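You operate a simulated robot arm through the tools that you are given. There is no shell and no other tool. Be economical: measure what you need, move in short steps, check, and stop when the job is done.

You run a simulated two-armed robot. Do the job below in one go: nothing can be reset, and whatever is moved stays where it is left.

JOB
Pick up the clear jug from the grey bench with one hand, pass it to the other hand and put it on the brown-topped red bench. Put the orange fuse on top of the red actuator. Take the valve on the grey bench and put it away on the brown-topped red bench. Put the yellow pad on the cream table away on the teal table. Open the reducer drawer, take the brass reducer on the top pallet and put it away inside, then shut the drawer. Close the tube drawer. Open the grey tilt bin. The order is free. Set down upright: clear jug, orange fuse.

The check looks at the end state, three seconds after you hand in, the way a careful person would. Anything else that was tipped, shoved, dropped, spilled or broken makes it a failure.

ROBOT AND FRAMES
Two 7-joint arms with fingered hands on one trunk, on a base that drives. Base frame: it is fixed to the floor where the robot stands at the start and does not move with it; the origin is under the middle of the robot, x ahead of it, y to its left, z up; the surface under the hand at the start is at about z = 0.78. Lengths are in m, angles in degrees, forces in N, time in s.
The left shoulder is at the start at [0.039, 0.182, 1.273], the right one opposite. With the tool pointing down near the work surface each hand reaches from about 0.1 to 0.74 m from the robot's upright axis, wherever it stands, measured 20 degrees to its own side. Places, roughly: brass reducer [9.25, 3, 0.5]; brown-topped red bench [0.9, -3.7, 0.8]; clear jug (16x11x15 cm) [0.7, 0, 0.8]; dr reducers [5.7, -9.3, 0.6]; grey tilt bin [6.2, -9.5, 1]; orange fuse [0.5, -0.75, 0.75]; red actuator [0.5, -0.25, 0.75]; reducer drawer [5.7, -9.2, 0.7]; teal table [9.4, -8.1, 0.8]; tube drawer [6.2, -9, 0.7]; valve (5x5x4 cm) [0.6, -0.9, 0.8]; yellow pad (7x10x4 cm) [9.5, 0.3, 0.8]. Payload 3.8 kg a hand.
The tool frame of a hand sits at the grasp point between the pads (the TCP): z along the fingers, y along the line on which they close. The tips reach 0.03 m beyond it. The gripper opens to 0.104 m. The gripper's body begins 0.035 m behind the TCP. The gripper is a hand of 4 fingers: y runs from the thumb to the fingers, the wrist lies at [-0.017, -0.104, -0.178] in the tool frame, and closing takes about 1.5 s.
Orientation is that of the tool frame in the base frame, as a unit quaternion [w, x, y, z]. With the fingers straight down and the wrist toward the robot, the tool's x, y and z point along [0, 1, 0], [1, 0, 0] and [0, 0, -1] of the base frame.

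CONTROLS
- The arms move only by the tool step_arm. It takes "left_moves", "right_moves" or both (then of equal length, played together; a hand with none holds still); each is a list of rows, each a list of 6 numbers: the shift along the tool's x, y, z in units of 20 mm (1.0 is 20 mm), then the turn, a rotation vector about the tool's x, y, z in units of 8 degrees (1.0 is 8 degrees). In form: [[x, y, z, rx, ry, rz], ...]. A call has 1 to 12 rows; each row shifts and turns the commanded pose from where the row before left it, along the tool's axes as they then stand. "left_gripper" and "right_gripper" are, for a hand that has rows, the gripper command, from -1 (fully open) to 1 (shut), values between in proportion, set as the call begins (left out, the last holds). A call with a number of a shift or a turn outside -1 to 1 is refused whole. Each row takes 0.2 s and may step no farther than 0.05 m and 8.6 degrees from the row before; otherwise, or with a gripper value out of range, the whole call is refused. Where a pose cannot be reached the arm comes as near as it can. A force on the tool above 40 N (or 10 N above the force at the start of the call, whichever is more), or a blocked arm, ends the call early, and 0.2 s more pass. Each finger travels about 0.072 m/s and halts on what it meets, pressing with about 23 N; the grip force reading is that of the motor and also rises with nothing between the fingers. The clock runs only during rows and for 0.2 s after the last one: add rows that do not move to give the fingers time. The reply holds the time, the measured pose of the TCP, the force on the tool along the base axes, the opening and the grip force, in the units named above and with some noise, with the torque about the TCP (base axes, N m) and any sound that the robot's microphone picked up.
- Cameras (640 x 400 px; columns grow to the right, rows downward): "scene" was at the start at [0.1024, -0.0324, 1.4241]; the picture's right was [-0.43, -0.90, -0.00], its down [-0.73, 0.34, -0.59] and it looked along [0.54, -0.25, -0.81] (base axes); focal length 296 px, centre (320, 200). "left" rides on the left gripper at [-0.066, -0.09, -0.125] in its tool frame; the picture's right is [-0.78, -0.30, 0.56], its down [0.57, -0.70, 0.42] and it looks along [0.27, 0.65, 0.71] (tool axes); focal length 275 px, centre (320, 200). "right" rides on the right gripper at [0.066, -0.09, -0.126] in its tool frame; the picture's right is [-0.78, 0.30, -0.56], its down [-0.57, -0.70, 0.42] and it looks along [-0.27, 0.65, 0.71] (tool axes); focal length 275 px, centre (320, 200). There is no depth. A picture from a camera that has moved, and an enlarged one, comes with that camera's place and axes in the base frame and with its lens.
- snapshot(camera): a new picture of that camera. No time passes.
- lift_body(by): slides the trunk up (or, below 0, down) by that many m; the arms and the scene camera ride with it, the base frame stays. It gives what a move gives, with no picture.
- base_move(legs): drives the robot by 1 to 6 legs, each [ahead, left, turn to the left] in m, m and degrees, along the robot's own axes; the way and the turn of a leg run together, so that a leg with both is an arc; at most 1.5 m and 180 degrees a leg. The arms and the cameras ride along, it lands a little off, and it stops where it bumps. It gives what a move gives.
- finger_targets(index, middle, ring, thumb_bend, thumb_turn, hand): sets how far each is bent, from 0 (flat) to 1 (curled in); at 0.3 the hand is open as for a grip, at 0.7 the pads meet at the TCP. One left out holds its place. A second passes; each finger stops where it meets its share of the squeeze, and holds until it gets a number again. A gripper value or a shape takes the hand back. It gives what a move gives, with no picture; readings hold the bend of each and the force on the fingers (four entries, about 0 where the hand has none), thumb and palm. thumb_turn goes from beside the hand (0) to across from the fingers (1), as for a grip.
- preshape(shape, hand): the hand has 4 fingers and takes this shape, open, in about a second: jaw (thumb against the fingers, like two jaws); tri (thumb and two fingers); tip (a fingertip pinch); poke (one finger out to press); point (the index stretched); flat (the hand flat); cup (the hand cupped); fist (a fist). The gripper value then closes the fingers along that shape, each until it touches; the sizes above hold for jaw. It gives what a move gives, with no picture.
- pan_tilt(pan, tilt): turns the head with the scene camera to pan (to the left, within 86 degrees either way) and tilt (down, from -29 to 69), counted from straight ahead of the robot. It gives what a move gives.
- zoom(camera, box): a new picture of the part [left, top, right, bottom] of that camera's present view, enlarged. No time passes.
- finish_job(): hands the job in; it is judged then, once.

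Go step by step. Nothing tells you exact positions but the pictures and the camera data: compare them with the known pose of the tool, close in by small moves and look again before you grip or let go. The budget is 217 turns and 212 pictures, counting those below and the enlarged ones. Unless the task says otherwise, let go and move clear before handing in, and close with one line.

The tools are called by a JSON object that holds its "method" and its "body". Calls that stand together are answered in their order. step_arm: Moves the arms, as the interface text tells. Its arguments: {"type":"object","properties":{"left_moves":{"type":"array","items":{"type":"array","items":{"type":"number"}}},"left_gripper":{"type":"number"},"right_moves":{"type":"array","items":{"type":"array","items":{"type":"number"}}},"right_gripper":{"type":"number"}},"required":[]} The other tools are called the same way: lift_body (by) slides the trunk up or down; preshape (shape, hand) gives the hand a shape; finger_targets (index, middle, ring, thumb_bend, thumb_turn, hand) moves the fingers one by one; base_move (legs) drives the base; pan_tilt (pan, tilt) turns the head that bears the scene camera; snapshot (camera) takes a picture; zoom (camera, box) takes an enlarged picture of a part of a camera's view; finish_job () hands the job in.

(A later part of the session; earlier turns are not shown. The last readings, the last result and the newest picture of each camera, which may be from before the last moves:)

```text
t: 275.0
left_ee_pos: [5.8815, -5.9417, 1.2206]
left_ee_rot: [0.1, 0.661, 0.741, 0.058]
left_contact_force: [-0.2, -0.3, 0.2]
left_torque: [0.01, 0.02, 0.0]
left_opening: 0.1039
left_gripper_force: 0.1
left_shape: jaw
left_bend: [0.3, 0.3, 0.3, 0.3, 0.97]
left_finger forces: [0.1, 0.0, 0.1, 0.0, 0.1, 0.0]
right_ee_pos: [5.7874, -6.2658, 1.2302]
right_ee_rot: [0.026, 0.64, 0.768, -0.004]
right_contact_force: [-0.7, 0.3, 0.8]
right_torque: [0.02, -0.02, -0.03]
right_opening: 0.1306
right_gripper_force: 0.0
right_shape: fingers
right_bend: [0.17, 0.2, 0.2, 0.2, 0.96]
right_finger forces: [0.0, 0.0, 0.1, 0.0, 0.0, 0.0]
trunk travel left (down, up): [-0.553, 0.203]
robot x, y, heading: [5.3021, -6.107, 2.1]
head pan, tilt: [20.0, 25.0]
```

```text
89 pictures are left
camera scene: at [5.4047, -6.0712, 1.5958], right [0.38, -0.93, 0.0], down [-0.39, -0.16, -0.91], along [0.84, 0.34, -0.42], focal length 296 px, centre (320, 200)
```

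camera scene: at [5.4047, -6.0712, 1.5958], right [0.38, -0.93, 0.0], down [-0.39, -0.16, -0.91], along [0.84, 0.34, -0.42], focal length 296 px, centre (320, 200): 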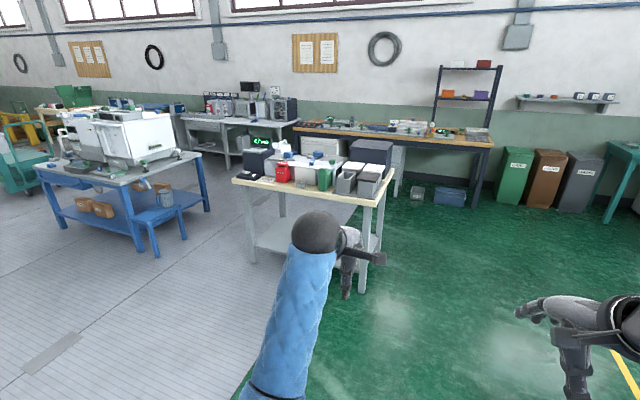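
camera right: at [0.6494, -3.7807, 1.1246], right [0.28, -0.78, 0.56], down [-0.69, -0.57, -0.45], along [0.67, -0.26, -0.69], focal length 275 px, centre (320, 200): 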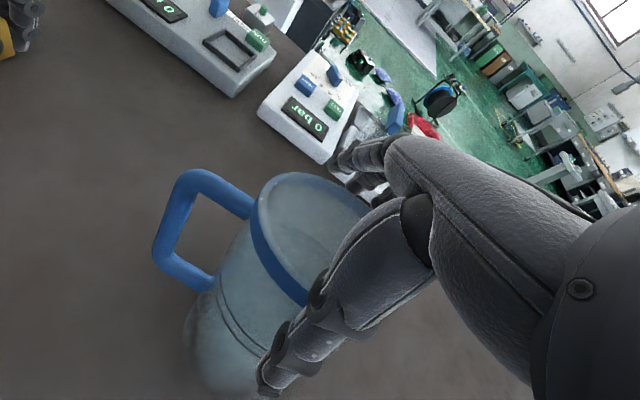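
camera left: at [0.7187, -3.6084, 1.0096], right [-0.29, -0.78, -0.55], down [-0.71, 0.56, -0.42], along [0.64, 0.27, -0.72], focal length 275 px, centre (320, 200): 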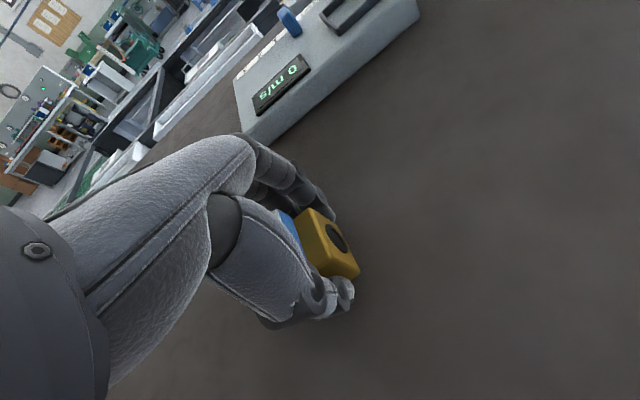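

I see the layout: teal table at far right, and a corridor at x≈8.0–8.9 leading north. Drive east along y≈-6.3.

{"method": "lift_body", "body": {"by": 0.1}}

{"method": "base_move", "body": {"legs": [[0, -0.25, -2], [1.4, 0, 0], [1.3, 0, 0]]}}

{"method": "pan_tilt", "body": {"pan": 50, "tilt": 30}}

{"method": "snapshot", "body": {"camera": "scene"}}

{"method": "pan_tilt", "body": {"pan": -60, "tilt": 20}}

{"method": "snapshot", "body": {"camera": "scene"}}

```text
t: 276.4
left_ee_pos: [5.8833, -5.942, 1.3198]
left_ee_rot: [0.1, 0.662, 0.74, 0.057]
left_contact_force: [0.4, -0.1, 0.2]
left_torque: [0.01, 0.01, 0.01]
left_opening: 0.1039
left_gripper_force: 0.0
left_shape: jaw
left_bend: [0.3, 0.3, 0.3, 0.3, 0.97]
left_finger forces: [0.1, 0.1, 0.1, 0.1, 0.1, 0.1]
right_ee_pos: [5.7884, -6.2654, 1.3302]
right_ee_rot: [0.025, 0.64, 0.768, -0.005]
right_contact_force: [-0.6, -0.1, -0.4]
right_torque: [-0.01, 0.0, 0.0]
right_opening: 0.1304
right_gripper_force: 0.0
right_shape: fingers
right_bend: [0.17, 0.2, 0.2, 0.2, 0.96]
right_finger forces: [0.1, 0.0, 0.0, 0.0, 0.0, 0.0]
trunk travel left (down, up): [-0.653, 0.103]
robot x, y, heading: [5.3004, -6.1047, 1.9]
head pan, tilt: [20.0, 25.0]
```

```text
t: 290.7
left_ee_pos: [8.5489, -6.1396, 1.3206]
left_ee_rot: [0.1, 0.658, 0.744, 0.059]
left_contact_force: [-0.6, -1.1, -0.3]
left_torque: [-0.01, -0.05, -0.04]
left_opening: 0.104
left_gripper_force: 0.1
left_shape: jaw
left_bend: [0.3, 0.3, 0.3, 0.3, 0.97]
left_finger forces: [0.0, 0.0, 0.0, 0.0, 0.0, 0.0]
right_ee_pos: [8.458, -6.4635, 1.3306]
right_ee_rot: [0.026, 0.637, 0.77, -0.003]
right_contact_force: [-0.6, -1.0, 0.1]
right_torque: [0.01, 0.02, 0.0]
right_opening: 0.1305
right_gripper_force: 0.1
right_shape: fingers
right_bend: [0.17, 0.2, 0.2, 0.2, 0.96]
right_finger forces: [0.1, 0.0, 0.0, 0.1, 0.0, 0.0]
trunk travel left (down, up): [-0.653, 0.103]
robot x, y, heading: [7.9749, -6.3047, 2.6]
head pan, tilt: [20.0, 25.0]
```

```text
t: 291.7
left_ee_pos: [8.5496, -6.1392, 1.3212]
left_ee_rot: [0.099, 0.659, 0.744, 0.059]
left_contact_force: [-0.5, 0.2, -0.1]
left_torque: [0.02, 0.02, 0.01]
left_opening: 0.1039
left_gripper_force: 0.0
left_shape: jaw
left_bend: [0.3, 0.3, 0.3, 0.3, 0.97]
left_finger forces: [0.0, 0.0, 0.0, 0.0, 0.0, 0.0]
right_ee_pos: [8.4576, -6.463, 1.3305]
right_ee_rot: [0.026, 0.637, 0.771, -0.004]
right_contact_force: [0.4, 0.2, 0.5]
right_torque: [0.0, -0.02, 0.05]
right_opening: 0.1303
right_gripper_force: 0.1
right_shape: fingers
right_bend: [0.17, 0.2, 0.2, 0.2, 0.96]
right_finger forces: [0.1, 0.0, 0.1, 0.1, 0.0, 0.0]
trunk travel left (down, up): [-0.653, 0.103]
robot x, y, heading: [7.9741, -6.307, 2.3]
head pan, tilt: [50.0, 30.0]
```

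```text
88 pictures are left
camera scene: at [8.0386, -6.2364, 1.6881], right [0.79, -0.61, 0.0], down [-0.3, -0.4, -0.87], along [0.53, 0.69, -0.5], focal length 296 px, centre (320, 200)
```

scene: 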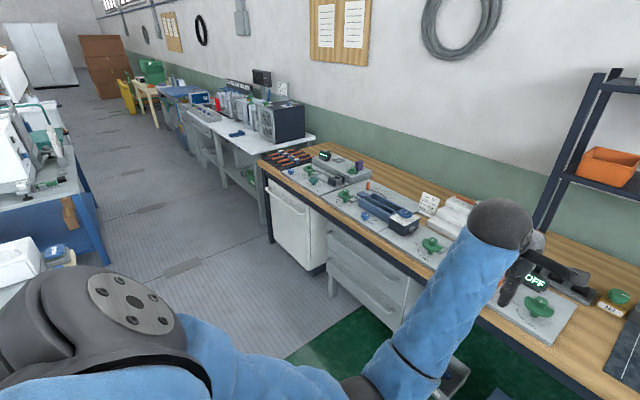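

```text
t: 293.6
left_ee_pos: [8.5508, -6.1401, 1.3212]
left_ee_rot: [0.1, 0.658, 0.744, 0.059]
left_contact_force: [-0.2, 0.6, 0.3]
left_torque: [0.0, 0.02, 0.0]
left_opening: 0.1041
left_gripper_force: 0.1
left_shape: jaw
left_bend: [0.3, 0.3, 0.3, 0.3, 0.97]
left_finger forces: [0.0, 0.1, 0.0, 0.0, 0.0, 0.0]
right_ee_pos: [8.4579, -6.463, 1.3307]
right_ee_rot: [0.026, 0.636, 0.771, -0.004]
right_contact_force: [0.6, -0.2, 0.1]
right_torque: [-0.01, -0.03, 0.03]
right_opening: 0.1303
right_gripper_force: 0.0
right_shape: fingers
right_bend: [0.17, 0.2, 0.2, 0.2, 0.96]
right_finger forces: [0.0, 0.1, 0.0, 0.1, 0.1, 0.1]
trunk travel left (down, up): [-0.653, 0.103]
robot x, y, heading: [7.9704, -6.3066, 2.3]
head pan, tilt: [-60.0, 20.0]
```

```text
87 pictures are left
camera scene: at [8.0336, -6.3866, 1.7041], right [-0.84, -0.54, 0.0], down [-0.18, 0.29, -0.94], along [0.51, -0.79, -0.34], focal length 296 px, centre (320, 200)
```

scene: 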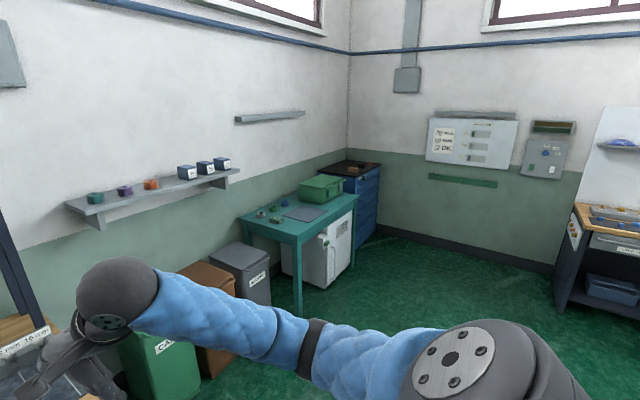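

Corridor north is clear. Move to x≈8.47, turn north, and drive.

{"method": "base_move", "body": {"legs": [[0.35, 0, -2.3], [0, 0, 90], [0, -0.14, 0], [1.4, 0, 0]]}}

{"method": "pan_tilt", "body": {"pan": 0, "tilt": 30}}

{"method": "snapshot", "body": {"camera": "scene"}}

```text
t: 307.1
left_ee_pos: [8.3458, -4.3236, 1.3212]
left_ee_rot: [0.032, -0.032, 0.993, 0.111]
left_contact_force: [-0.1, 0.3, -0.5]
left_torque: [0.05, 0.04, 0.0]
left_opening: 0.1038
left_gripper_force: 0.0
left_shape: jaw
left_bend: [0.3, 0.3, 0.3, 0.3, 0.97]
left_finger forces: [0.0, 0.0, 0.1, 0.0, 0.0, 0.0]
right_ee_pos: [8.6625, -4.4336, 1.3307]
right_ee_rot: [0.022, -0.066, 0.997, 0.016]
right_contact_force: [-0.7, -0.3, -0.1]
right_torque: [0.02, 0.0, 0.02]
right_opening: 0.1304
right_gripper_force: 0.1
right_shape: fingers
right_bend: [0.17, 0.2, 0.2, 0.2, 0.96]
right_finger forces: [0.0, 0.0, 0.1, 0.0, 0.0, 0.0]
trunk travel left (down, up): [-0.653, 0.103]
robot x, y, heading: [8.4852, -4.917, 89.3]
head pan, tilt: [-60.0, 20.0]
```

```text
t: 308.4
left_ee_pos: [8.3442, -4.3239, 1.3205]
left_ee_rot: [0.032, -0.032, 0.993, 0.111]
left_contact_force: [0.8, -0.9, -0.6]
left_torque: [0.01, 0.01, -0.02]
left_opening: 0.104
left_gripper_force: 0.1
left_shape: jaw
left_bend: [0.3, 0.3, 0.3, 0.3, 0.97]
left_finger forces: [0.0, 0.1, 0.0, 0.1, 0.1, 0.1]
right_ee_pos: [8.6627, -4.4341, 1.331]
right_ee_rot: [0.022, -0.067, 0.997, 0.016]
right_contact_force: [0.2, 0.9, 1.3]
right_torque: [0.0, 0.0, -0.03]
right_opening: 0.1304
right_gripper_force: 0.1
right_shape: fingers
right_bend: [0.17, 0.2, 0.2, 0.2, 0.96]
right_finger forces: [0.0, 0.0, 0.1, 0.0, 0.0, 0.0]
trunk travel left (down, up): [-0.653, 0.103]
robot x, y, heading: [8.4795, -4.9091, 89.3]
head pan, tilt: [0.0, 30.0]
```

```text
86 pictures are left
camera scene: at [8.4831, -4.8104, 1.6881], right [1.0, -0.01, 0.0], down [-0.01, -0.5, -0.87], along [0.01, 0.87, -0.5], focal length 296 px, centre (320, 200)
```

scene: 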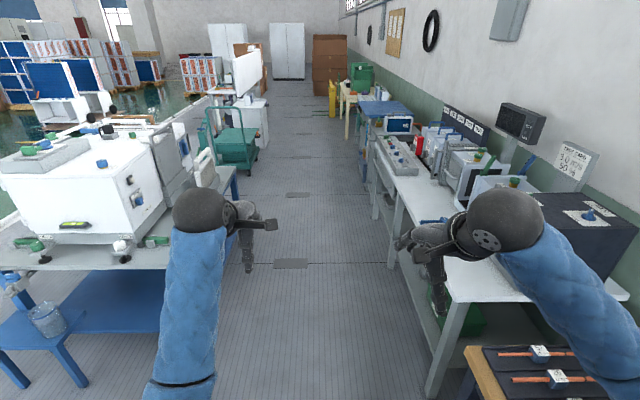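

{"method": "base_move", "body": {"legs": [[1.4, 0.03, 0.7], [1.4, 0, 0], [1.2, 0, 0]]}}

{"method": "pan_tilt", "body": {"pan": -25, "tilt": 35}}

{"method": "snapshot", "body": {"camera": "scene"}}

```text
t: 327.7
left_ee_pos: [8.3269, -0.2962, 1.3217]
left_ee_rot: [0.032, -0.031, 0.993, 0.11]
left_contact_force: [0.5, -0.7, 0.0]
left_torque: [0.01, 0.0, 0.01]
left_opening: 0.104
left_gripper_force: 0.1
left_shape: jaw
left_bend: [0.3, 0.3, 0.3, 0.3, 0.97]
left_finger forces: [0.0, 0.1, 0.1, 0.0, 0.0, 0.1]
right_ee_pos: [8.6452, -0.4066, 1.33]
right_ee_rot: [0.021, -0.065, 0.998, 0.015]
right_contact_force: [0.5, 0.0, -0.7]
right_torque: [-0.02, 0.0, 0.02]
right_opening: 0.1306
right_gripper_force: 0.0
right_shape: fingers
right_bend: [0.17, 0.2, 0.2, 0.2, 0.96]
right_finger forces: [0.0, 0.0, 0.1, 0.0, 0.0, 0.1]
trunk travel left (down, up): [-0.653, 0.103]
robot x, y, heading: [8.4624, -0.8824, 89.1]
head pan, tilt: [0.0, 30.0]
```

```text
t: 328.6
left_ee_pos: [8.3282, -0.2955, 1.3211]
left_ee_rot: [0.033, -0.031, 0.993, 0.111]
left_contact_force: [0.4, 0.3, -0.2]
left_torque: [0.0, -0.01, 0.01]
left_opening: 0.1038
left_gripper_force: 0.1
left_shape: jaw
left_bend: [0.3, 0.3, 0.3, 0.3, 0.97]
left_finger forces: [0.1, 0.0, 0.1, 0.0, 0.1, 0.0]
right_ee_pos: [8.6453, -0.4064, 1.3301]
right_ee_rot: [0.023, -0.065, 0.998, 0.016]
right_contact_force: [-0.7, -0.1, 0.7]
right_torque: [0.0, -0.01, -0.02]
right_opening: 0.1305
right_gripper_force: 0.1
right_shape: fingers
right_bend: [0.17, 0.2, 0.2, 0.2, 0.96]
right_finger forces: [0.0, 0.0, 0.0, 0.0, 0.0, 0.0]
trunk travel left (down, up): [-0.653, 0.103]
robot x, y, heading: [8.4625, -0.8826, 89.2]
head pan, tilt: [-25.0, 35.0]
```

```text
85 pictures are left
camera scene: at [8.5005, -0.795, 1.6803], right [0.9, -0.44, 0.0], down [-0.25, -0.52, -0.82], along [0.36, 0.74, -0.57], focal length 296 px, centre (320, 200)
```

scene: 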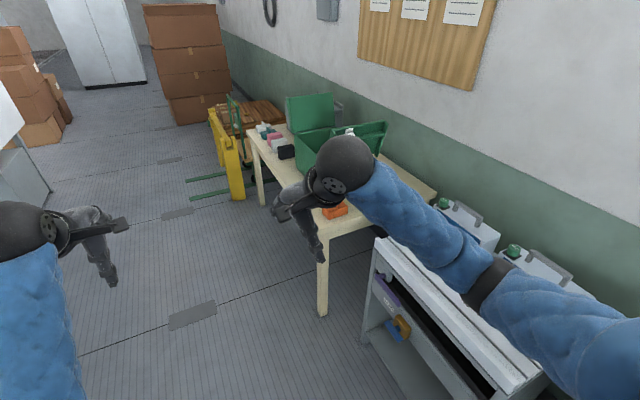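

{"method": "zoom", "body": {"camera": "scene", "box": [170, 70, 450, 260]}}

{"method": "snapshot", "body": {"camera": "right"}}

```text
2.11 times, centred on (310, 165) of scene
camera zoom: at [8.5005, -0.795, 1.6803], right [0.9, -0.44, 0.0], down [-0.25, -0.52, -0.82], along [0.36, 0.74, -0.57], focal length 624 px, centre (341, 274)
```

zoom: 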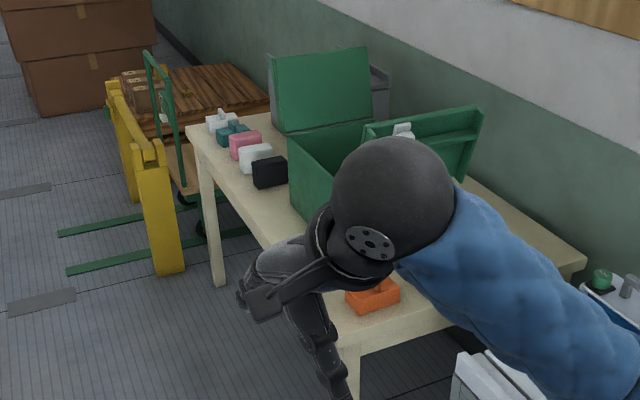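

```text
83 pictures are left
camera right: at [8.5887, -0.509, 1.4506], right [0.71, 0.38, 0.6], down [0.68, -0.61, -0.42], along [0.21, 0.7, -0.68], focal length 275 px, centre (320, 200)
```

right: 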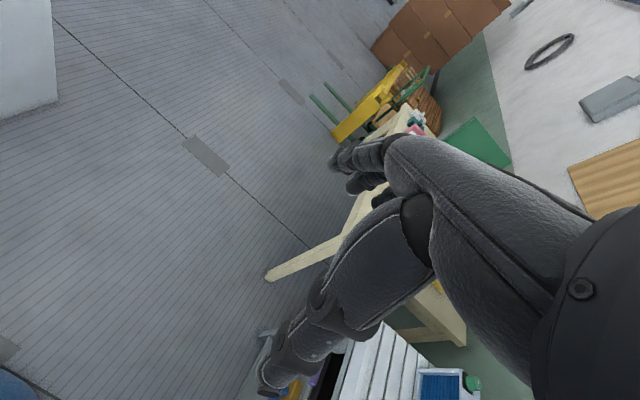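

The cream table spans y≈0.15–1.6 at x≥9.0. Drive to y≈0.4, face east and look for the pad.

{"method": "base_move", "body": {"legs": [[1.25, 0, 0], [0, 0, -89]]}}

{"method": "pan_tilt", "body": {"pan": -10, "tilt": 40}}

{"method": "snapshot", "body": {"camera": "scene"}}

```text
t: 338.7
left_ee_pos: [9.0559, 0.5293, 1.3221]
left_ee_rot: [0.101, 0.664, 0.738, 0.057]
left_contact_force: [-0.1, -0.1, 0.4]
left_torque: [0.0, 0.01, 0.01]
left_opening: 0.1039
left_gripper_force: 0.1
left_shape: jaw
left_bend: [0.3, 0.3, 0.3, 0.3, 0.97]
left_finger forces: [0.0, 0.1, 0.0, 0.1, 0.0, 0.0]
right_ee_pos: [8.9602, 0.2066, 1.3306]
right_ee_rot: [0.027, 0.643, 0.766, -0.004]
right_contact_force: [0.6, -0.5, -0.3]
right_torque: [0.01, 0.01, 0.01]
right_opening: 0.1303
right_gripper_force: 0.1
right_shape: fingers
right_bend: [0.17, 0.2, 0.2, 0.2, 0.96]
right_finger forces: [0.0, 0.1, 0.0, 0.0, 0.0, 0.1]
trunk travel left (down, up): [-0.653, 0.103]
robot x, y, heading: [8.474, 0.3732, 1.6]
head pan, tilt: [-25.0, 35.0]
```

```text
t: 339.4
left_ee_pos: [9.0556, 0.5289, 1.3201]
left_ee_rot: [0.099, 0.665, 0.738, 0.057]
left_contact_force: [0.2, 0.5, 0.1]
left_torque: [0.0, -0.02, -0.01]
left_opening: 0.1039
left_gripper_force: 0.1
left_shape: jaw
left_bend: [0.3, 0.3, 0.3, 0.3, 0.97]
left_finger forces: [0.1, 0.0, 0.1, 0.0, 0.1, 0.0]
right_ee_pos: [8.9603, 0.2053, 1.3314]
right_ee_rot: [0.026, 0.642, 0.766, -0.005]
right_contact_force: [0.2, 0.1, 0.2]
right_torque: [0.0, 0.02, -0.01]
right_opening: 0.1308
right_gripper_force: 0.0
right_shape: fingers
right_bend: [0.17, 0.2, 0.2, 0.2, 0.96]
right_finger forces: [0.0, 0.1, 0.0, 0.0, 0.0, 0.0]
trunk travel left (down, up): [-0.653, 0.103]
robot x, y, heading: [8.4704, 0.3676, 1.9]
head pan, tilt: [-10.0, 40.0]
```

```text
82 pictures are left
camera scene: at [8.5718, 0.3559, 1.6727], right [-0.15, -0.99, 0.0], down [-0.64, 0.09, -0.77], along [0.76, -0.11, -0.64], focal length 296 px, centre (320, 200)
```

scene: 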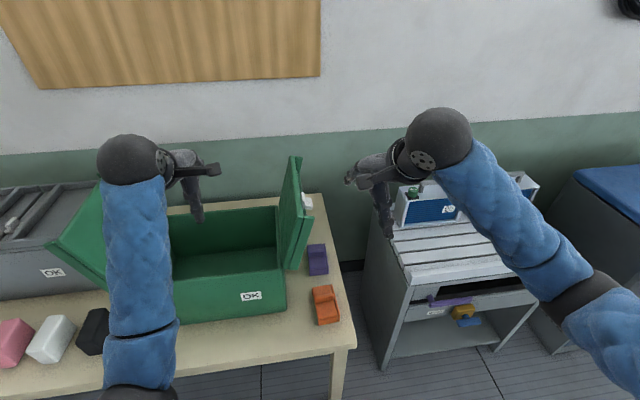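

{"method": "zoom", "body": {"camera": "scene", "box": [240, 140, 380, 340]}}

{"method": "base_move", "body": {"legs": [[0, -0.35, -1.8]]}}

{"method": "pan_tilt", "body": {"pan": 5, "tilt": 40}}

{"method": "snapshot", "body": {"camera": "scene"}}

```text
2.00 times, centred on (310, 240) of scene
camera zoom: at [8.5718, 0.3559, 1.6727], right [-0.15, -0.99, 0.0], down [-0.64, 0.09, -0.77], along [0.76, -0.11, -0.64], focal length 593 px, centre (340, 120)
```

zoom: 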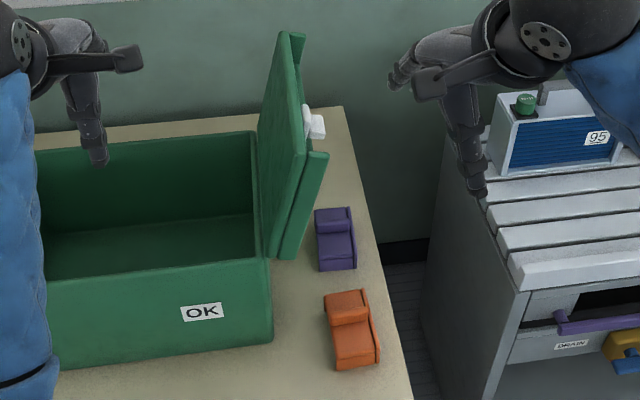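

```text
t: 341.7
left_ee_pos: [9.0663, 0.1618, 1.3211]
left_ee_rot: [0.1, 0.675, 0.729, 0.056]
left_contact_force: [-0.4, -0.5, 0.0]
left_torque: [-0.03, 0.0, 0.0]
left_opening: 0.1038
left_gripper_force: 0.1
left_shape: jaw
left_bend: [0.3, 0.3, 0.3, 0.3, 0.97]
left_finger forces: [0.0, 0.0, 0.0, 0.0, 0.0, 0.0]
right_ee_pos: [8.9595, -0.158, 1.331]
right_ee_rot: [0.026, 0.653, 0.757, -0.003]
right_contact_force: [0.3, 0.8, 0.7]
right_torque: [-0.01, 0.02, -0.01]
right_opening: 0.1306
right_gripper_force: 0.1
right_shape: fingers
right_bend: [0.17, 0.2, 0.2, 0.2, 0.96]
right_finger forces: [0.0, 0.0, 0.0, 0.1, 0.1, 0.0]
trunk travel left (down, up): [-0.653, 0.103]
robot x, y, heading: [8.4824, 0.0162, 0.4]
head pan, tilt: [-10.0, 40.0]
```

```text
t: 342.5
left_ee_pos: [9.0645, 0.1608, 1.3216]
left_ee_rot: [0.101, 0.675, 0.728, 0.055]
left_contact_force: [0.2, 0.1, 0.0]
left_torque: [0.02, -0.03, 0.02]
left_opening: 0.1037
left_gripper_force: 0.0
left_shape: jaw
left_bend: [0.3, 0.3, 0.3, 0.3, 0.97]
left_finger forces: [0.0, 0.1, 0.0, 0.1, 0.1, 0.0]
right_ee_pos: [8.9599, -0.1582, 1.33]
right_ee_rot: [0.026, 0.653, 0.757, -0.005]
right_contact_force: [0.3, -0.2, 0.3]
right_torque: [0.01, 0.01, 0.0]
right_opening: 0.1305
right_gripper_force: 0.1
right_shape: fingers
right_bend: [0.17, 0.2, 0.2, 0.2, 0.96]
right_finger forces: [0.1, 0.1, 0.0, 0.1, 0.0, 0.0]
trunk travel left (down, up): [-0.653, 0.103]
robot x, y, heading: [8.4813, 0.0205, 0.2]
head pan, tilt: [5.0, 40.0]
```

```text
80 pictures are left
camera scene: at [8.5773, 0.0256, 1.6727], right [0.09, -1.0, 0.0], down [-0.64, -0.06, -0.77], along [0.76, 0.07, -0.64], focal length 296 px, centre (320, 200)
```

scene: 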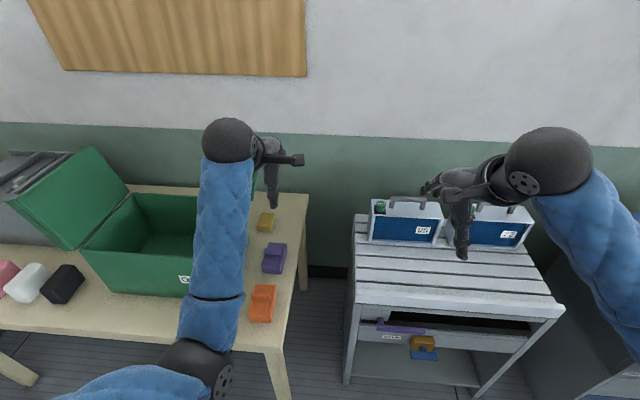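

Yellow pad is visible behind the purple one, at about (9.45,0.336). Look with the hand cameras and zoom.

{"method": "snapshot", "body": {"camera": "left"}}

{"method": "zoom", "body": {"camera": "scene", "box": [170, 170, 330, 340]}}

```text
79 pictures are left
camera left: at [8.9546, 0.0952, 1.4285], right [-0.11, -0.83, -0.55], down [-0.63, 0.49, -0.61], along [0.77, 0.28, -0.57], focal length 275 px, centre (320, 200)
```

left: 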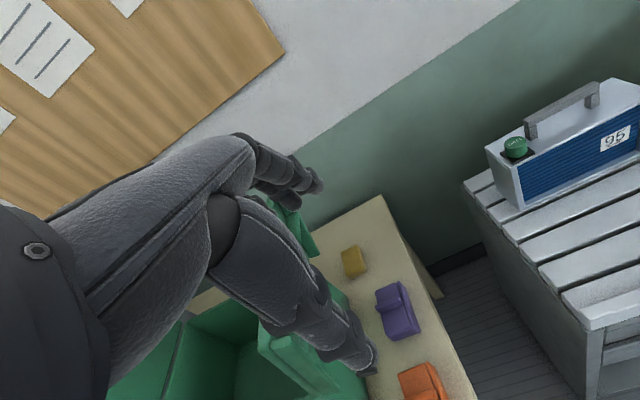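

```text
2.35 times, centred on (250, 255) of scene
camera zoom: at [8.5773, 0.0256, 1.6727], right [0.09, -1.0, 0.0], down [-0.64, -0.06, -0.77], along [0.76, 0.07, -0.64], focal length 697 px, centre (485, 71)
```

zoom: 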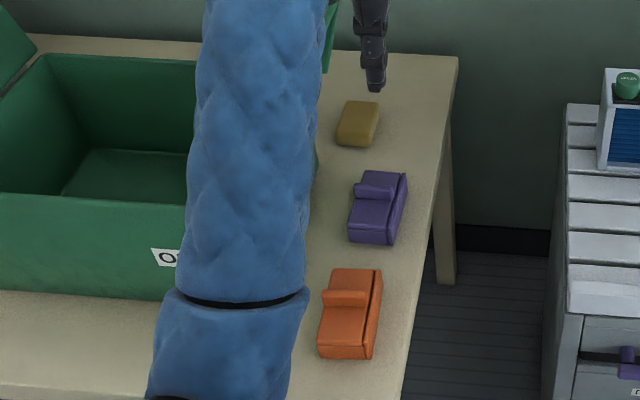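

The crate's open lid is near the pad. I retract the left hand and move the right hand over toward the pad for a better look.

{"method": "step_arm", "body": {"left_moves": [[0, -1, -0.3, 0, 0, 0], [0, -1, -0.3, 0, 0, 0], [0, -1, 0, 0, 0, 0], [0, -1, 0, 0, 0, 0], [0, -1, 0, 0, 0, 0], [0, -1, 0, 0, 0, 0], [0, -1, 0, 0, 0, 0], [0, -1, 0, 0, 0, 0]], "right_moves": [[0.6, 0.5, 0, 0, 0, 0], [0.6, 0.5, 0, 0, 0, 0], [0.6, 0.5, 0, 0, 0, 0], [0.6, 0.5, 0, 0, 0, 0], [0.6, 0.5, 0, 0, 0, 0], [0.6, 0.5, 0, 0, 0, 0], [0.6, 0.5, 0, 0, 0, 0], [0.6, 0.5, 0, 0, 0, 0]], "right_gripper": -1}}

{"method": "pan_tilt", "body": {"pan": 15, "tilt": 42}}

{"method": "snapshot", "body": {"camera": "scene"}}

{"method": "snapshot", "body": {"camera": "right"}}

```text
t: 344.1
left_ee_pos: [8.9611, 0.1706, 1.3757]
left_ee_rot: [0.15, 0.659, 0.726, 0.129]
left_contact_force: [0.5, 0.1, 0.0]
left_torque: [-0.03, 0.01, 0.03]
left_opening: 0.1038
left_gripper_force: 0.0
left_shape: jaw
left_bend: [0.3, 0.3, 0.3, 0.3, 0.97]
left_finger forces: [0.0, 0.0, 0.1, 0.0, 0.1, 0.0]
right_ee_pos: [9.0157, -0.0641, 1.3284]
right_ee_rot: [0.027, 0.653, 0.756, -0.004]
right_contact_force: [-0.8, 0.3, 0.4]
right_torque: [-0.03, -0.04, -0.04]
right_opening: 0.1042
right_gripper_force: 0.0
right_shape: jaw
right_bend: [0.3, 0.3, 0.3, 0.3, 0.97]
right_finger forces: [0.0, 0.0, 0.0, 0.0, 0.0, 0.0]
trunk travel left (down, up): [-0.653, 0.103]
robot x, y, heading: [8.4831, 0.0216, -0.1]
head pan, tilt: [5.0, 40.0]
stopped in row 8 (left hand): the arm was blocked; the commanded pose is now the measured one
```

```text
t: 344.8
left_ee_pos: [8.9601, 0.1699, 1.3763]
left_ee_rot: [0.15, 0.659, 0.725, 0.129]
left_contact_force: [-0.6, 0.4, -0.2]
left_torque: [-0.02, 0.0, 0.0]
left_opening: 0.104
left_gripper_force: 0.2
left_shape: jaw
left_bend: [0.3, 0.3, 0.3, 0.3, 0.97]
left_finger forces: [0.0, 0.0, 0.0, 0.0, 0.0, 0.0]
right_ee_pos: [9.016, -0.0667, 1.329]
right_ee_rot: [0.027, 0.653, 0.757, -0.003]
right_contact_force: [-0.1, 0.1, -0.5]
right_torque: [0.04, 0.01, -0.01]
right_opening: 0.104
right_gripper_force: 0.1
right_shape: jaw
right_bend: [0.3, 0.3, 0.3, 0.3, 0.97]
right_finger forces: [0.1, 0.0, 0.0, 0.0, 0.1, 0.0]
trunk travel left (down, up): [-0.653, 0.103]
robot x, y, heading: [8.4825, 0.0191, 0.0]
head pan, tilt: [15.0, 42.0]
```

```text
77 pictures are left
camera scene: at [8.5735, 0.0397, 1.6698], right [0.26, -0.97, 0.0], down [-0.65, -0.17, -0.74], along [0.72, 0.19, -0.67], focal length 296 px, centre (320, 200)
```

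scene: 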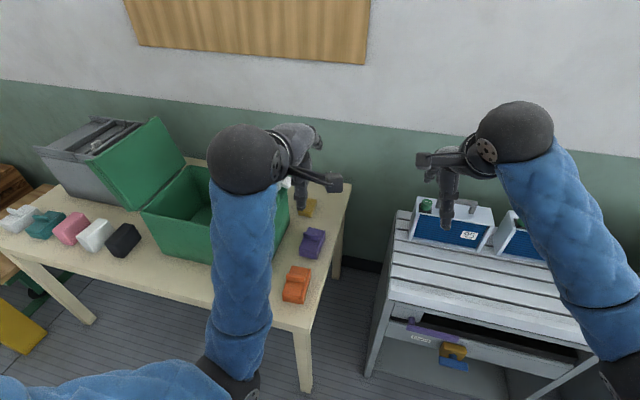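

```text
76 pictures are left
camera right: at [8.9158, -0.008, 1.4479], right [0.39, -0.7, 0.6], down [-0.6, -0.69, -0.42], along [0.7, -0.2, -0.68], focal length 275 px, centre (320, 200)
```

right: 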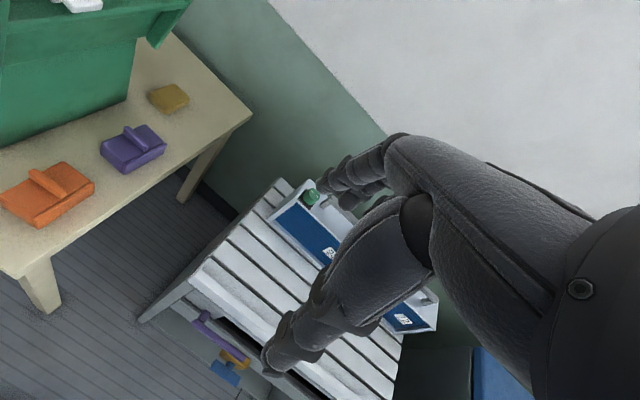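

The pad centre triangulates to (9.49,0.352,0.757), beside the leaning lid, so I'll approach from the right with the wrist on the −y side and a forward tilt. First raise the left hand high and re-orient the right hand.

{"method": "step_arm", "body": {"left_moves": [[0, 0, -1, 0, 0, 0], [0, 0, -1, 0, 0, 0], [0, 0, -1, 0, 0, 0], [0, 0, -1, 0, 0, 0], [0, 0, -1, 0, 0, 0], [0, 0, -1, 0, 0, 0], [0, 0, -1, 0, 0, 0], [0, 0, -1, 0, 0, 0], [0, 0, -1, 0, 0, 0], [0, 0, -1, 0, 0, 0]]}}

{"method": "step_arm", "body": {"right_moves": [[0, 0, 0, 0, 0, -1], [0, 0, 0, 0, 0, -1], [0, 0, 0, 0, 0, -1], [0, 0, 0, 0, 0, -1], [0, 0, 0, 0, 0, -1], [0, 0, 0, 0, 0, -1], [0, 0, 0, 0, 0, -1], [0, 0, 0, 0, 0, -1], [0, 0, 0, 0, 0, -1], [0, 0, 0, 0, 0, -0.3]]}}

{"method": "snapshot", "body": {"camera": "scene"}}

```text
t: 347.0
left_ee_pos: [8.9546, 0.1682, 1.4963]
left_ee_rot: [0.152, 0.659, 0.726, 0.126]
left_contact_force: [0.4, 0.4, 0.5]
left_torque: [0.04, 0.01, -0.04]
left_opening: 0.1039
left_gripper_force: 0.1
left_shape: jaw
left_bend: [0.3, 0.3, 0.3, 0.3, 0.97]
left_finger forces: [0.0, 0.0, 0.0, 0.1, 0.0, 0.1]
left hand out of reach, approached as far as the arm can: row 5, 6, 7, 8, 9, 10
right_ee_pos: [9.0162, -0.0646, 1.3285]
right_ee_rot: [0.026, 0.653, 0.757, -0.004]
right_contact_force: [0.0, 0.6, 0.4]
right_torque: [0.0, 0.04, 0.03]
right_opening: 0.1037
right_gripper_force: 0.2
right_shape: jaw
right_bend: [0.3, 0.3, 0.3, 0.3, 0.97]
right_finger forces: [0.1, 0.1, 0.0, 0.1, 0.1, 0.0]
trunk travel left (down, up): [-0.653, 0.103]
robot x, y, heading: [8.4822, 0.0242, 0.0]
head pan, tilt: [15.0, 42.0]
```

```text
t: 349.2
left_ee_pos: [8.9537, 0.1685, 1.4956]
left_ee_rot: [0.151, 0.659, 0.726, 0.128]
left_contact_force: [0.1, 0.2, -0.1]
left_torque: [-0.02, 0.02, 0.01]
left_opening: 0.1041
left_gripper_force: 0.1
left_shape: jaw
left_bend: [0.3, 0.3, 0.3, 0.3, 0.97]
left_finger forces: [0.1, 0.0, 0.1, 0.1, 0.1, 0.0]
right_ee_pos: [9.0159, -0.0656, 1.3287]
right_ee_rot: [0.018, 0.062, 0.998, -0.019]
right_contact_force: [-0.7, -0.1, 0.5]
right_torque: [0.01, 0.07, 0.02]
right_opening: 0.1041
right_gripper_force: 0.1
right_shape: jaw
right_bend: [0.3, 0.3, 0.3, 0.3, 0.97]
right_finger forces: [0.0, 0.0, 0.0, 0.0, 0.0, 0.0]
trunk travel left (down, up): [-0.653, 0.103]
robot x, y, heading: [8.4811, 0.0219, -0.1]
head pan, tilt: [15.0, 42.0]
```

```text
75 pictures are left
camera scene: at [8.5734, 0.0399, 1.6698], right [0.26, -0.97, 0.0], down [-0.65, -0.17, -0.74], along [0.72, 0.19, -0.67], focal length 296 px, centre (320, 200)
```

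scene: 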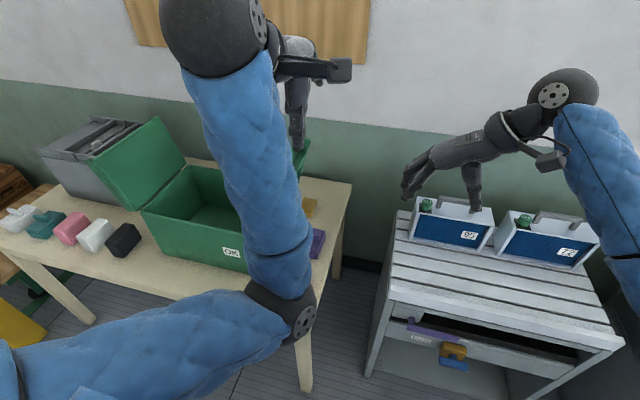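

Shift the left hand left, tilt the right hand forward 28°, then drive in and lower the trunk.

{"method": "step_arm", "body": {"left_moves": [[1, 0, 0, 0, 0, 0], [1, 0, 0, 0, 0, 0], [1, 0, 0, 0, 0, 0], [1, 0, 0, 0, 0, 0], [1, 0, 0, 0, 0, 0], [1, 0, 0, 0, 0, 0], [1, 0, 0, 0, 0, 0], [1, 0, 0, 0, 0, 0], [1, 0, 0, 0, 0, 0], [1, 0, 0, 0, 0, 0], [1, 0, 0, 0, 0, 0], [1, 0, 0, 0, 0, 0]], "right_moves": [[0, 0, 0, 0, -0.9, 0], [0, 0, 0, 0, -0.9, 0], [0, 0, 0, 0, -0.9, 0], [0, 0, 0, 0, -0.8, 0], [0, 0, 0, 0, 0, 0], [0, 0, 0, 0, 0, 0], [0, 0, 0, 0, 0, 0], [0, 0, 0, 0, 0, 0], [0, 0, 0, 0, 0, 0], [0, 0, 0, 0, 0, 0], [0, 0, 0, 0, 0, 0], [0, 0, 0, 0, 0, 0]]}}

{"method": "base_move", "body": {"legs": [[0, 0.27, 0], [0.22, 0, 0]]}}

{"method": "lift_body", "body": {"by": -0.2}}

{"method": "pan_tilt", "body": {"pan": 0, "tilt": 42}}

{"method": "snapshot", "body": {"camera": "scene"}}

{"method": "snapshot", "body": {"camera": "right"}}

```text
t: 351.8
left_ee_pos: [8.9412, 0.4058, 1.4782]
left_ee_rot: [0.151, 0.66, 0.725, 0.125]
left_contact_force: [-0.1, 0.8, 0.6]
left_torque: [0.0, -0.02, 0.01]
left_opening: 0.1037
left_gripper_force: 0.1
left_shape: jaw
left_bend: [0.3, 0.3, 0.3, 0.3, 0.97]
left_finger forces: [0.0, 0.0, 0.1, 0.1, 0.1, 0.1]
left hand out of reach, approached as far as the arm can: row 2, 4, 6
right_ee_pos: [9.0149, -0.0642, 1.328]
right_ee_rot: [0.258, 0.057, 0.964, -0.035]
right_contact_force: [-0.2, -0.3, -1.2]
right_torque: [-0.04, 0.01, -0.01]
right_opening: 0.1039
right_gripper_force: 0.0
right_shape: jaw
right_bend: [0.3, 0.3, 0.3, 0.3, 0.97]
right_finger forces: [0.0, 0.0, 0.1, 0.0, 0.0, 0.0]
trunk travel left (down, up): [-0.653, 0.103]
robot x, y, heading: [8.4794, 0.0198, -0.2]
head pan, tilt: [15.0, 42.0]
```

```text
t: 355.0
left_ee_pos: [9.1585, 0.6775, 1.4787]
left_ee_rot: [0.15, 0.658, 0.727, 0.125]
left_contact_force: [0.1, -0.2, 0.4]
left_torque: [-0.03, 0.04, 0.0]
left_opening: 0.1039
left_gripper_force: 0.0
left_shape: jaw
left_bend: [0.3, 0.3, 0.3, 0.3, 0.97]
left_finger forces: [0.0, 0.0, 0.0, 0.0, 0.0, 0.0]
right_ee_pos: [9.2357, 0.2086, 1.3277]
right_ee_rot: [0.259, 0.053, 0.964, -0.034]
right_contact_force: [0.1, 0.7, -0.2]
right_torque: [0.02, 0.04, -0.01]
right_opening: 0.104
right_gripper_force: 0.0
right_shape: jaw
right_bend: [0.3, 0.3, 0.3, 0.3, 0.97]
right_finger forces: [0.1, 0.0, 0.0, 0.1, 0.1, 0.0]
trunk travel left (down, up): [-0.653, 0.103]
robot x, y, heading: [8.698, 0.2884, 0.4]
head pan, tilt: [15.0, 42.0]
```

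```text
t: 357.2
left_ee_pos: [9.1557, 0.6775, 1.2774]
left_ee_rot: [0.151, 0.658, 0.727, 0.126]
left_contact_force: [0.2, 0.7, -0.1]
left_torque: [0.01, 0.0, 0.0]
left_opening: 0.1037
left_gripper_force: 0.1
left_shape: jaw
left_bend: [0.3, 0.3, 0.3, 0.3, 0.97]
left_finger forces: [0.0, 0.1, 0.1, 0.0, 0.0, 0.0]
right_ee_pos: [9.2344, 0.2077, 1.1282]
right_ee_rot: [0.26, 0.054, 0.964, -0.034]
right_contact_force: [-0.7, 0.8, 1.1]
right_torque: [-0.01, 0.03, -0.02]
right_opening: 0.1041
right_gripper_force: 0.1
right_shape: jaw
right_bend: [0.3, 0.3, 0.3, 0.3, 0.97]
right_finger forces: [0.0, 0.0, 0.1, 0.0, 0.0, 0.1]
trunk travel left (down, up): [-0.453, 0.303]
robot x, y, heading: [8.6959, 0.2854, 0.4]
head pan, tilt: [15.0, 42.0]
```

```text
t: 358.0
left_ee_pos: [9.1551, 0.6776, 1.2778]
left_ee_rot: [0.152, 0.658, 0.727, 0.127]
left_contact_force: [0.2, 0.0, 0.7]
left_torque: [-0.02, -0.01, 0.02]
left_opening: 0.104
left_gripper_force: 0.1
left_shape: jaw
left_bend: [0.3, 0.3, 0.3, 0.3, 0.97]
left_finger forces: [0.1, 0.0, 0.0, 0.0, 0.0, 0.0]
right_ee_pos: [9.2344, 0.2062, 1.1282]
right_ee_rot: [0.259, 0.053, 0.964, -0.033]
right_contact_force: [-0.6, -0.8, 0.1]
right_torque: [0.0, 0.01, 0.01]
right_opening: 0.104
right_gripper_force: 0.1
right_shape: jaw
right_bend: [0.3, 0.3, 0.3, 0.3, 0.97]
right_finger forces: [0.0, 0.1, 0.1, 0.1, 0.0, 0.0]
trunk travel left (down, up): [-0.453, 0.303]
robot x, y, heading: [8.7002, 0.2903, 0.4]
head pan, tilt: [0.0, 42.0]
```

```text
74 pictures are left
camera scene: at [8.8116, 0.2884, 1.4692], right [0.01, -1.0, 0.0], down [-0.67, 0.0, -0.74], along [0.74, 0.0, -0.67], focal length 296 px, centre (320, 200)
```

scene: 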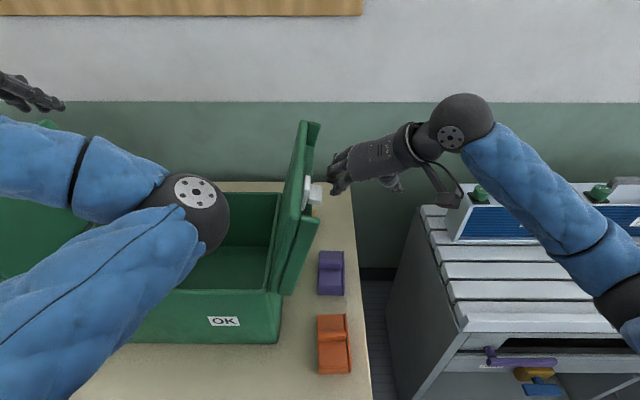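

```text
73 pictures are left
camera right: at [9.1066, 0.1355, 1.206], right [0.43, 0.28, 0.86], down [0.62, -0.78, -0.05], along [0.66, 0.55, -0.51], focal length 275 px, centre (320, 200)
```

right: 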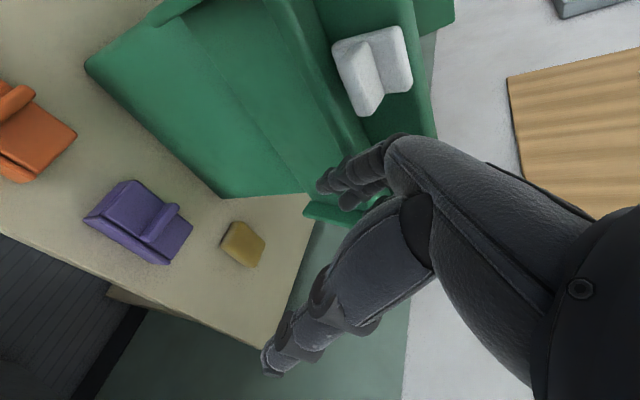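

Pad confirmed near (9.487,0.347). Drive 4 cm closer, lower trunk 10 cm, and approach in steps from the right.

{"method": "base_move", "body": {"legs": [[0.045, 0, -0.4]]}}

{"method": "lift_body", "body": {"by": -0.1}}

{"method": "snapshot", "body": {"camera": "scene"}}

```text
t: 358.8
left_ee_pos: [9.1562, 0.6832, 1.2771]
left_ee_rot: [0.15, 0.657, 0.728, 0.126]
left_contact_force: [-0.2, 0.0, 0.6]
left_torque: [0.02, -0.02, 0.01]
left_opening: 0.104
left_gripper_force: 0.0
left_shape: jaw
left_bend: [0.3, 0.3, 0.3, 0.3, 0.97]
left_finger forces: [0.0, 0.1, 0.0, 0.0, 0.0, 0.0]
right_ee_pos: [9.2336, 0.2116, 1.1267]
right_ee_rot: [0.259, 0.053, 0.964, -0.034]
right_contact_force: [-0.1, 0.0, -0.2]
right_torque: [-0.02, 0.01, 0.02]
right_opening: 0.1042
right_gripper_force: 0.1
right_shape: jaw
right_bend: [0.3, 0.3, 0.3, 0.3, 0.97]
right_finger forces: [0.0, 0.0, 0.0, 0.1, 0.1, 0.0]
trunk travel left (down, up): [-0.453, 0.303]
robot x, y, heading: [8.6985, 0.2923, 0.7]
head pan, tilt: [0.0, 42.0]
stopped in leg 1: the robot was blocked; the commanded pose is now the measured one
```

```text
t: 360.1
left_ee_pos: [9.1727, 0.6828, 1.1584]
left_ee_rot: [0.134, 0.659, 0.731, 0.112]
left_contact_force: [-0.3, -1.0, 0.1]
left_torque: [0.02, -0.01, 0.01]
left_opening: 0.104
left_gripper_force: 0.0
left_shape: jaw
left_bend: [0.3, 0.3, 0.3, 0.3, 0.97]
left_finger forces: [0.0, 0.0, 0.0, 0.0, 0.0, 0.1]
right_ee_pos: [9.2356, 0.2121, 1.0283]
right_ee_rot: [0.26, 0.053, 0.964, -0.033]
right_contact_force: [-0.4, -0.1, -0.3]
right_torque: [0.0, -0.02, -0.01]
right_opening: 0.1042
right_gripper_force: 0.1
right_shape: jaw
right_bend: [0.3, 0.3, 0.3, 0.3, 0.97]
right_finger forces: [0.0, 0.0, 0.0, 0.0, 0.1, 0.0]
trunk travel left (down, up): [-0.353, 0.403]
robot x, y, heading: [8.701, 0.2941, 0.1]
head pan, tilt: [0.0, 42.0]
```

```text
72 pictures are left
camera scene: at [8.8365, 0.2926, 1.3685], right [0.01, -1.0, 0.0], down [-0.67, 0.0, -0.74], along [0.74, 0.0, -0.67], focal length 296 px, centre (320, 200)
```

scene: 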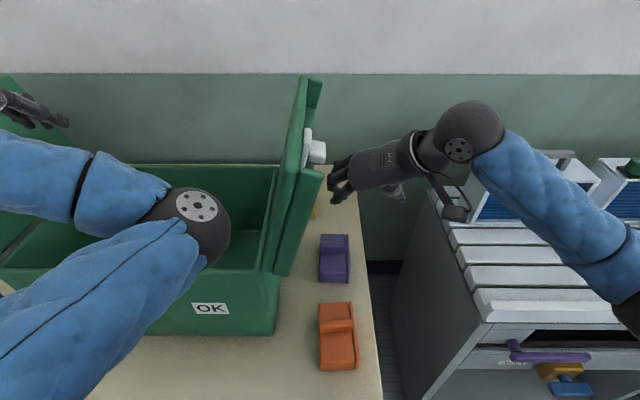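

{"method": "step_arm", "body": {"right_moves": [[-0.46, 0.3, 1, 0, 0, 0], [-0.46, 0.3, 1, 0, 0, 0], [-0.46, 0.3, 1, 0, 0, 0], [-0.46, 0.3, 1, 0, 0, 0], [-0.46, 0.3, 1, 0, 0, 0], [-0.46, 0.3, 1, 0, 0, 0], [-0.46, 0.3, 1, 0, 0, 0], [-0.46, 0.3, 1, 0, 0, 0], [-0.46, 0.3, 1, 0, 0, 0], [-0.46, 0.3, 1, 0, 0, 0]], "right_gripper": -1}}

{"method": "snapshot", "body": {"camera": "right"}}

{"method": "snapshot", "body": {"camera": "scene"}}

```text
t: 362.3
left_ee_pos: [9.1723, 0.6826, 1.158]
left_ee_rot: [0.134, 0.66, 0.731, 0.112]
left_contact_force: [-0.2, 0.9, -0.3]
left_torque: [0.02, -0.02, 0.01]
left_opening: 0.1038
left_gripper_force: 0.0
left_shape: jaw
left_bend: [0.3, 0.3, 0.3, 0.3, 0.97]
left_finger forces: [0.0, 0.1, 0.0, 0.0, 0.1, 0.0]
right_ee_pos: [9.4206, 0.2457, 0.8995]
right_ee_rot: [0.261, 0.053, 0.963, -0.033]
right_contact_force: [-0.8, -0.1, -1.0]
right_torque: [0.0, 0.01, 0.0]
right_opening: 0.1038
right_gripper_force: 0.1
right_shape: jaw
right_bend: [0.3, 0.3, 0.3, 0.3, 0.97]
right_finger forces: [0.0, 0.0, 0.1, 0.0, 0.0, 0.0]
trunk travel left (down, up): [-0.353, 0.403]
robot x, y, heading: [8.6992, 0.2936, 0.4]
head pan, tilt: [0.0, 42.0]
```

```text
71 pictures are left
camera right: at [9.2937, 0.174, 0.9781], right [0.43, 0.28, 0.86], down [0.62, -0.78, -0.05], along [0.66, 0.56, -0.51], focal length 275 px, centre (320, 200)
```

right: 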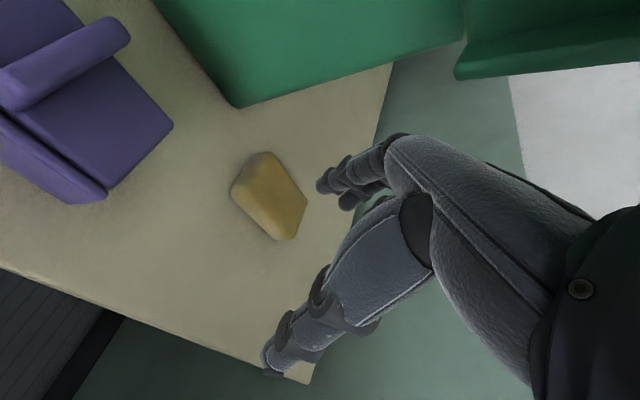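

```text
70 pictures are left
camera scene: at [8.8373, 0.2934, 1.3683], right [0.01, -1.0, 0.0], down [-0.67, 0.0, -0.74], along [0.74, 0.0, -0.67], focal length 296 px, centre (320, 200)
```

scene: 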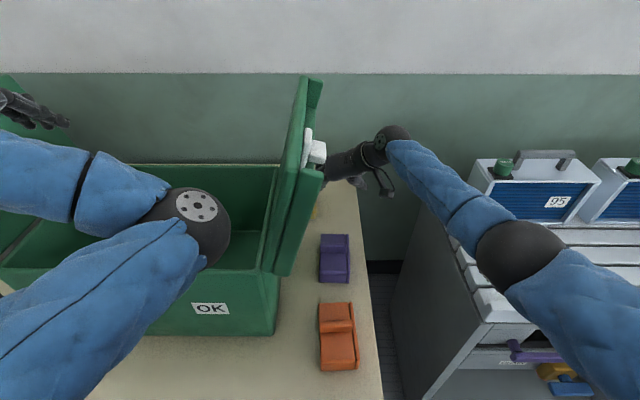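

Pad spans x 9.43–9.525, y 0.305–0.372. Move over it (x first, then y), check, then descend vertically.

{"method": "step_arm", "body": {"right_moves": [[-0.88, 0.12, 0.51, 0, 0, 0], [-0.88, 0.12, 0.51, 0, 0, 0], [-0.88, 0.12, 0.51, 0, 0, 0], [0.08, 0.945, -0.09, 0, 0, 0], [0.08, 0.945, -0.09, 0, 0, 0], [0.08, 0.945, -0.09, 0, 0, 0], [0.08, 0.945, -0.09, 0, 0, 0], [0.08, 0.945, -0.09, 0, 0, 0]]}}

{"method": "snapshot", "body": {"camera": "right"}}

{"method": "zoom", "body": {"camera": "scene", "box": [240, 70, 440, 260]}}

```text
t: 364.1
left_ee_pos: [9.1755, 0.6791, 1.1574]
left_ee_rot: [0.132, 0.66, 0.731, 0.112]
left_contact_force: [0.0, -0.4, 0.5]
left_torque: [0.01, -0.02, -0.03]
left_opening: 0.1039
left_gripper_force: 0.1
left_shape: jaw
left_bend: [0.3, 0.3, 0.3, 0.3, 0.97]
left_finger forces: [0.0, 0.0, 0.1, 0.0, 0.0, 0.1]
right_ee_pos: [9.4119, 0.3315, 0.883]
right_ee_rot: [0.257, 0.06, 0.964, -0.037]
right_contact_force: [23.2, -27.4, -10.0]
right_torque: [2.27, 1.6, 0.33]
right_opening: 0.1039
right_gripper_force: 0.0
right_shape: jaw
right_bend: [0.3, 0.3, 0.3, 0.3, 0.97]
right_finger forces: [0.0, 0.0, 0.0, 0.0, 0.0, 40.0]
right hand out of reach, approached as far as the arm can: row 1, 2, 3, 4, 5, 6, 7, 8
trunk travel left (down, up): [-0.353, 0.403]
robot x, y, heading: [8.6931, 0.2895, 0.2]
head pan, tilt: [0.0, 42.0]
```

```text
69 pictures are left
camera right: at [9.2834, 0.2616, 0.9624], right [0.43, 0.27, 0.86], down [0.61, -0.79, -0.05], along [0.67, 0.54, -0.51], focal length 275 px, centre (320, 200)
```

right: 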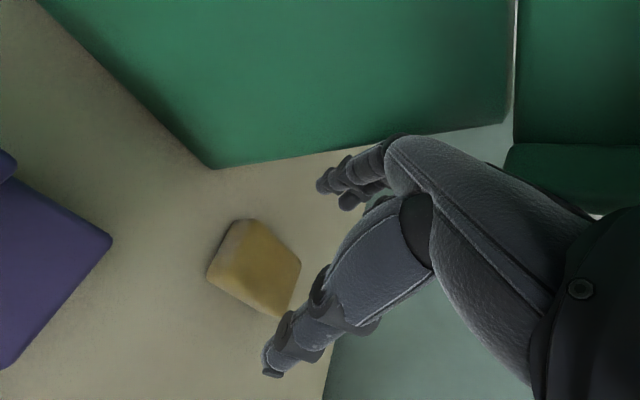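

```text
2.11 times, centred on (340, 165) of scene
camera zoom: at [8.8413, 0.2882, 1.3677], right [0.01, -1.0, 0.0], down [-0.67, 0.0, -0.74], along [0.74, 0.01, -0.67], focal length 624 px, centre (278, 274)
```

zoom: 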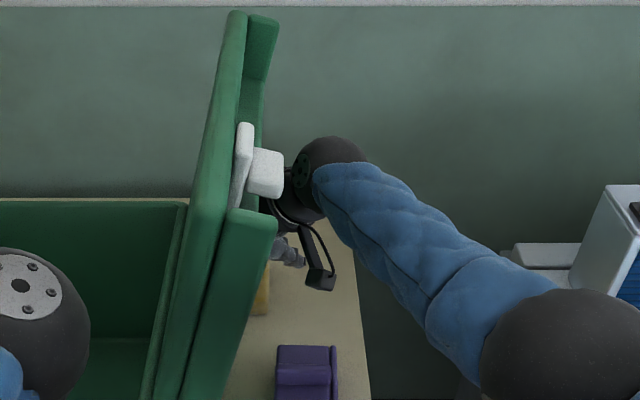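

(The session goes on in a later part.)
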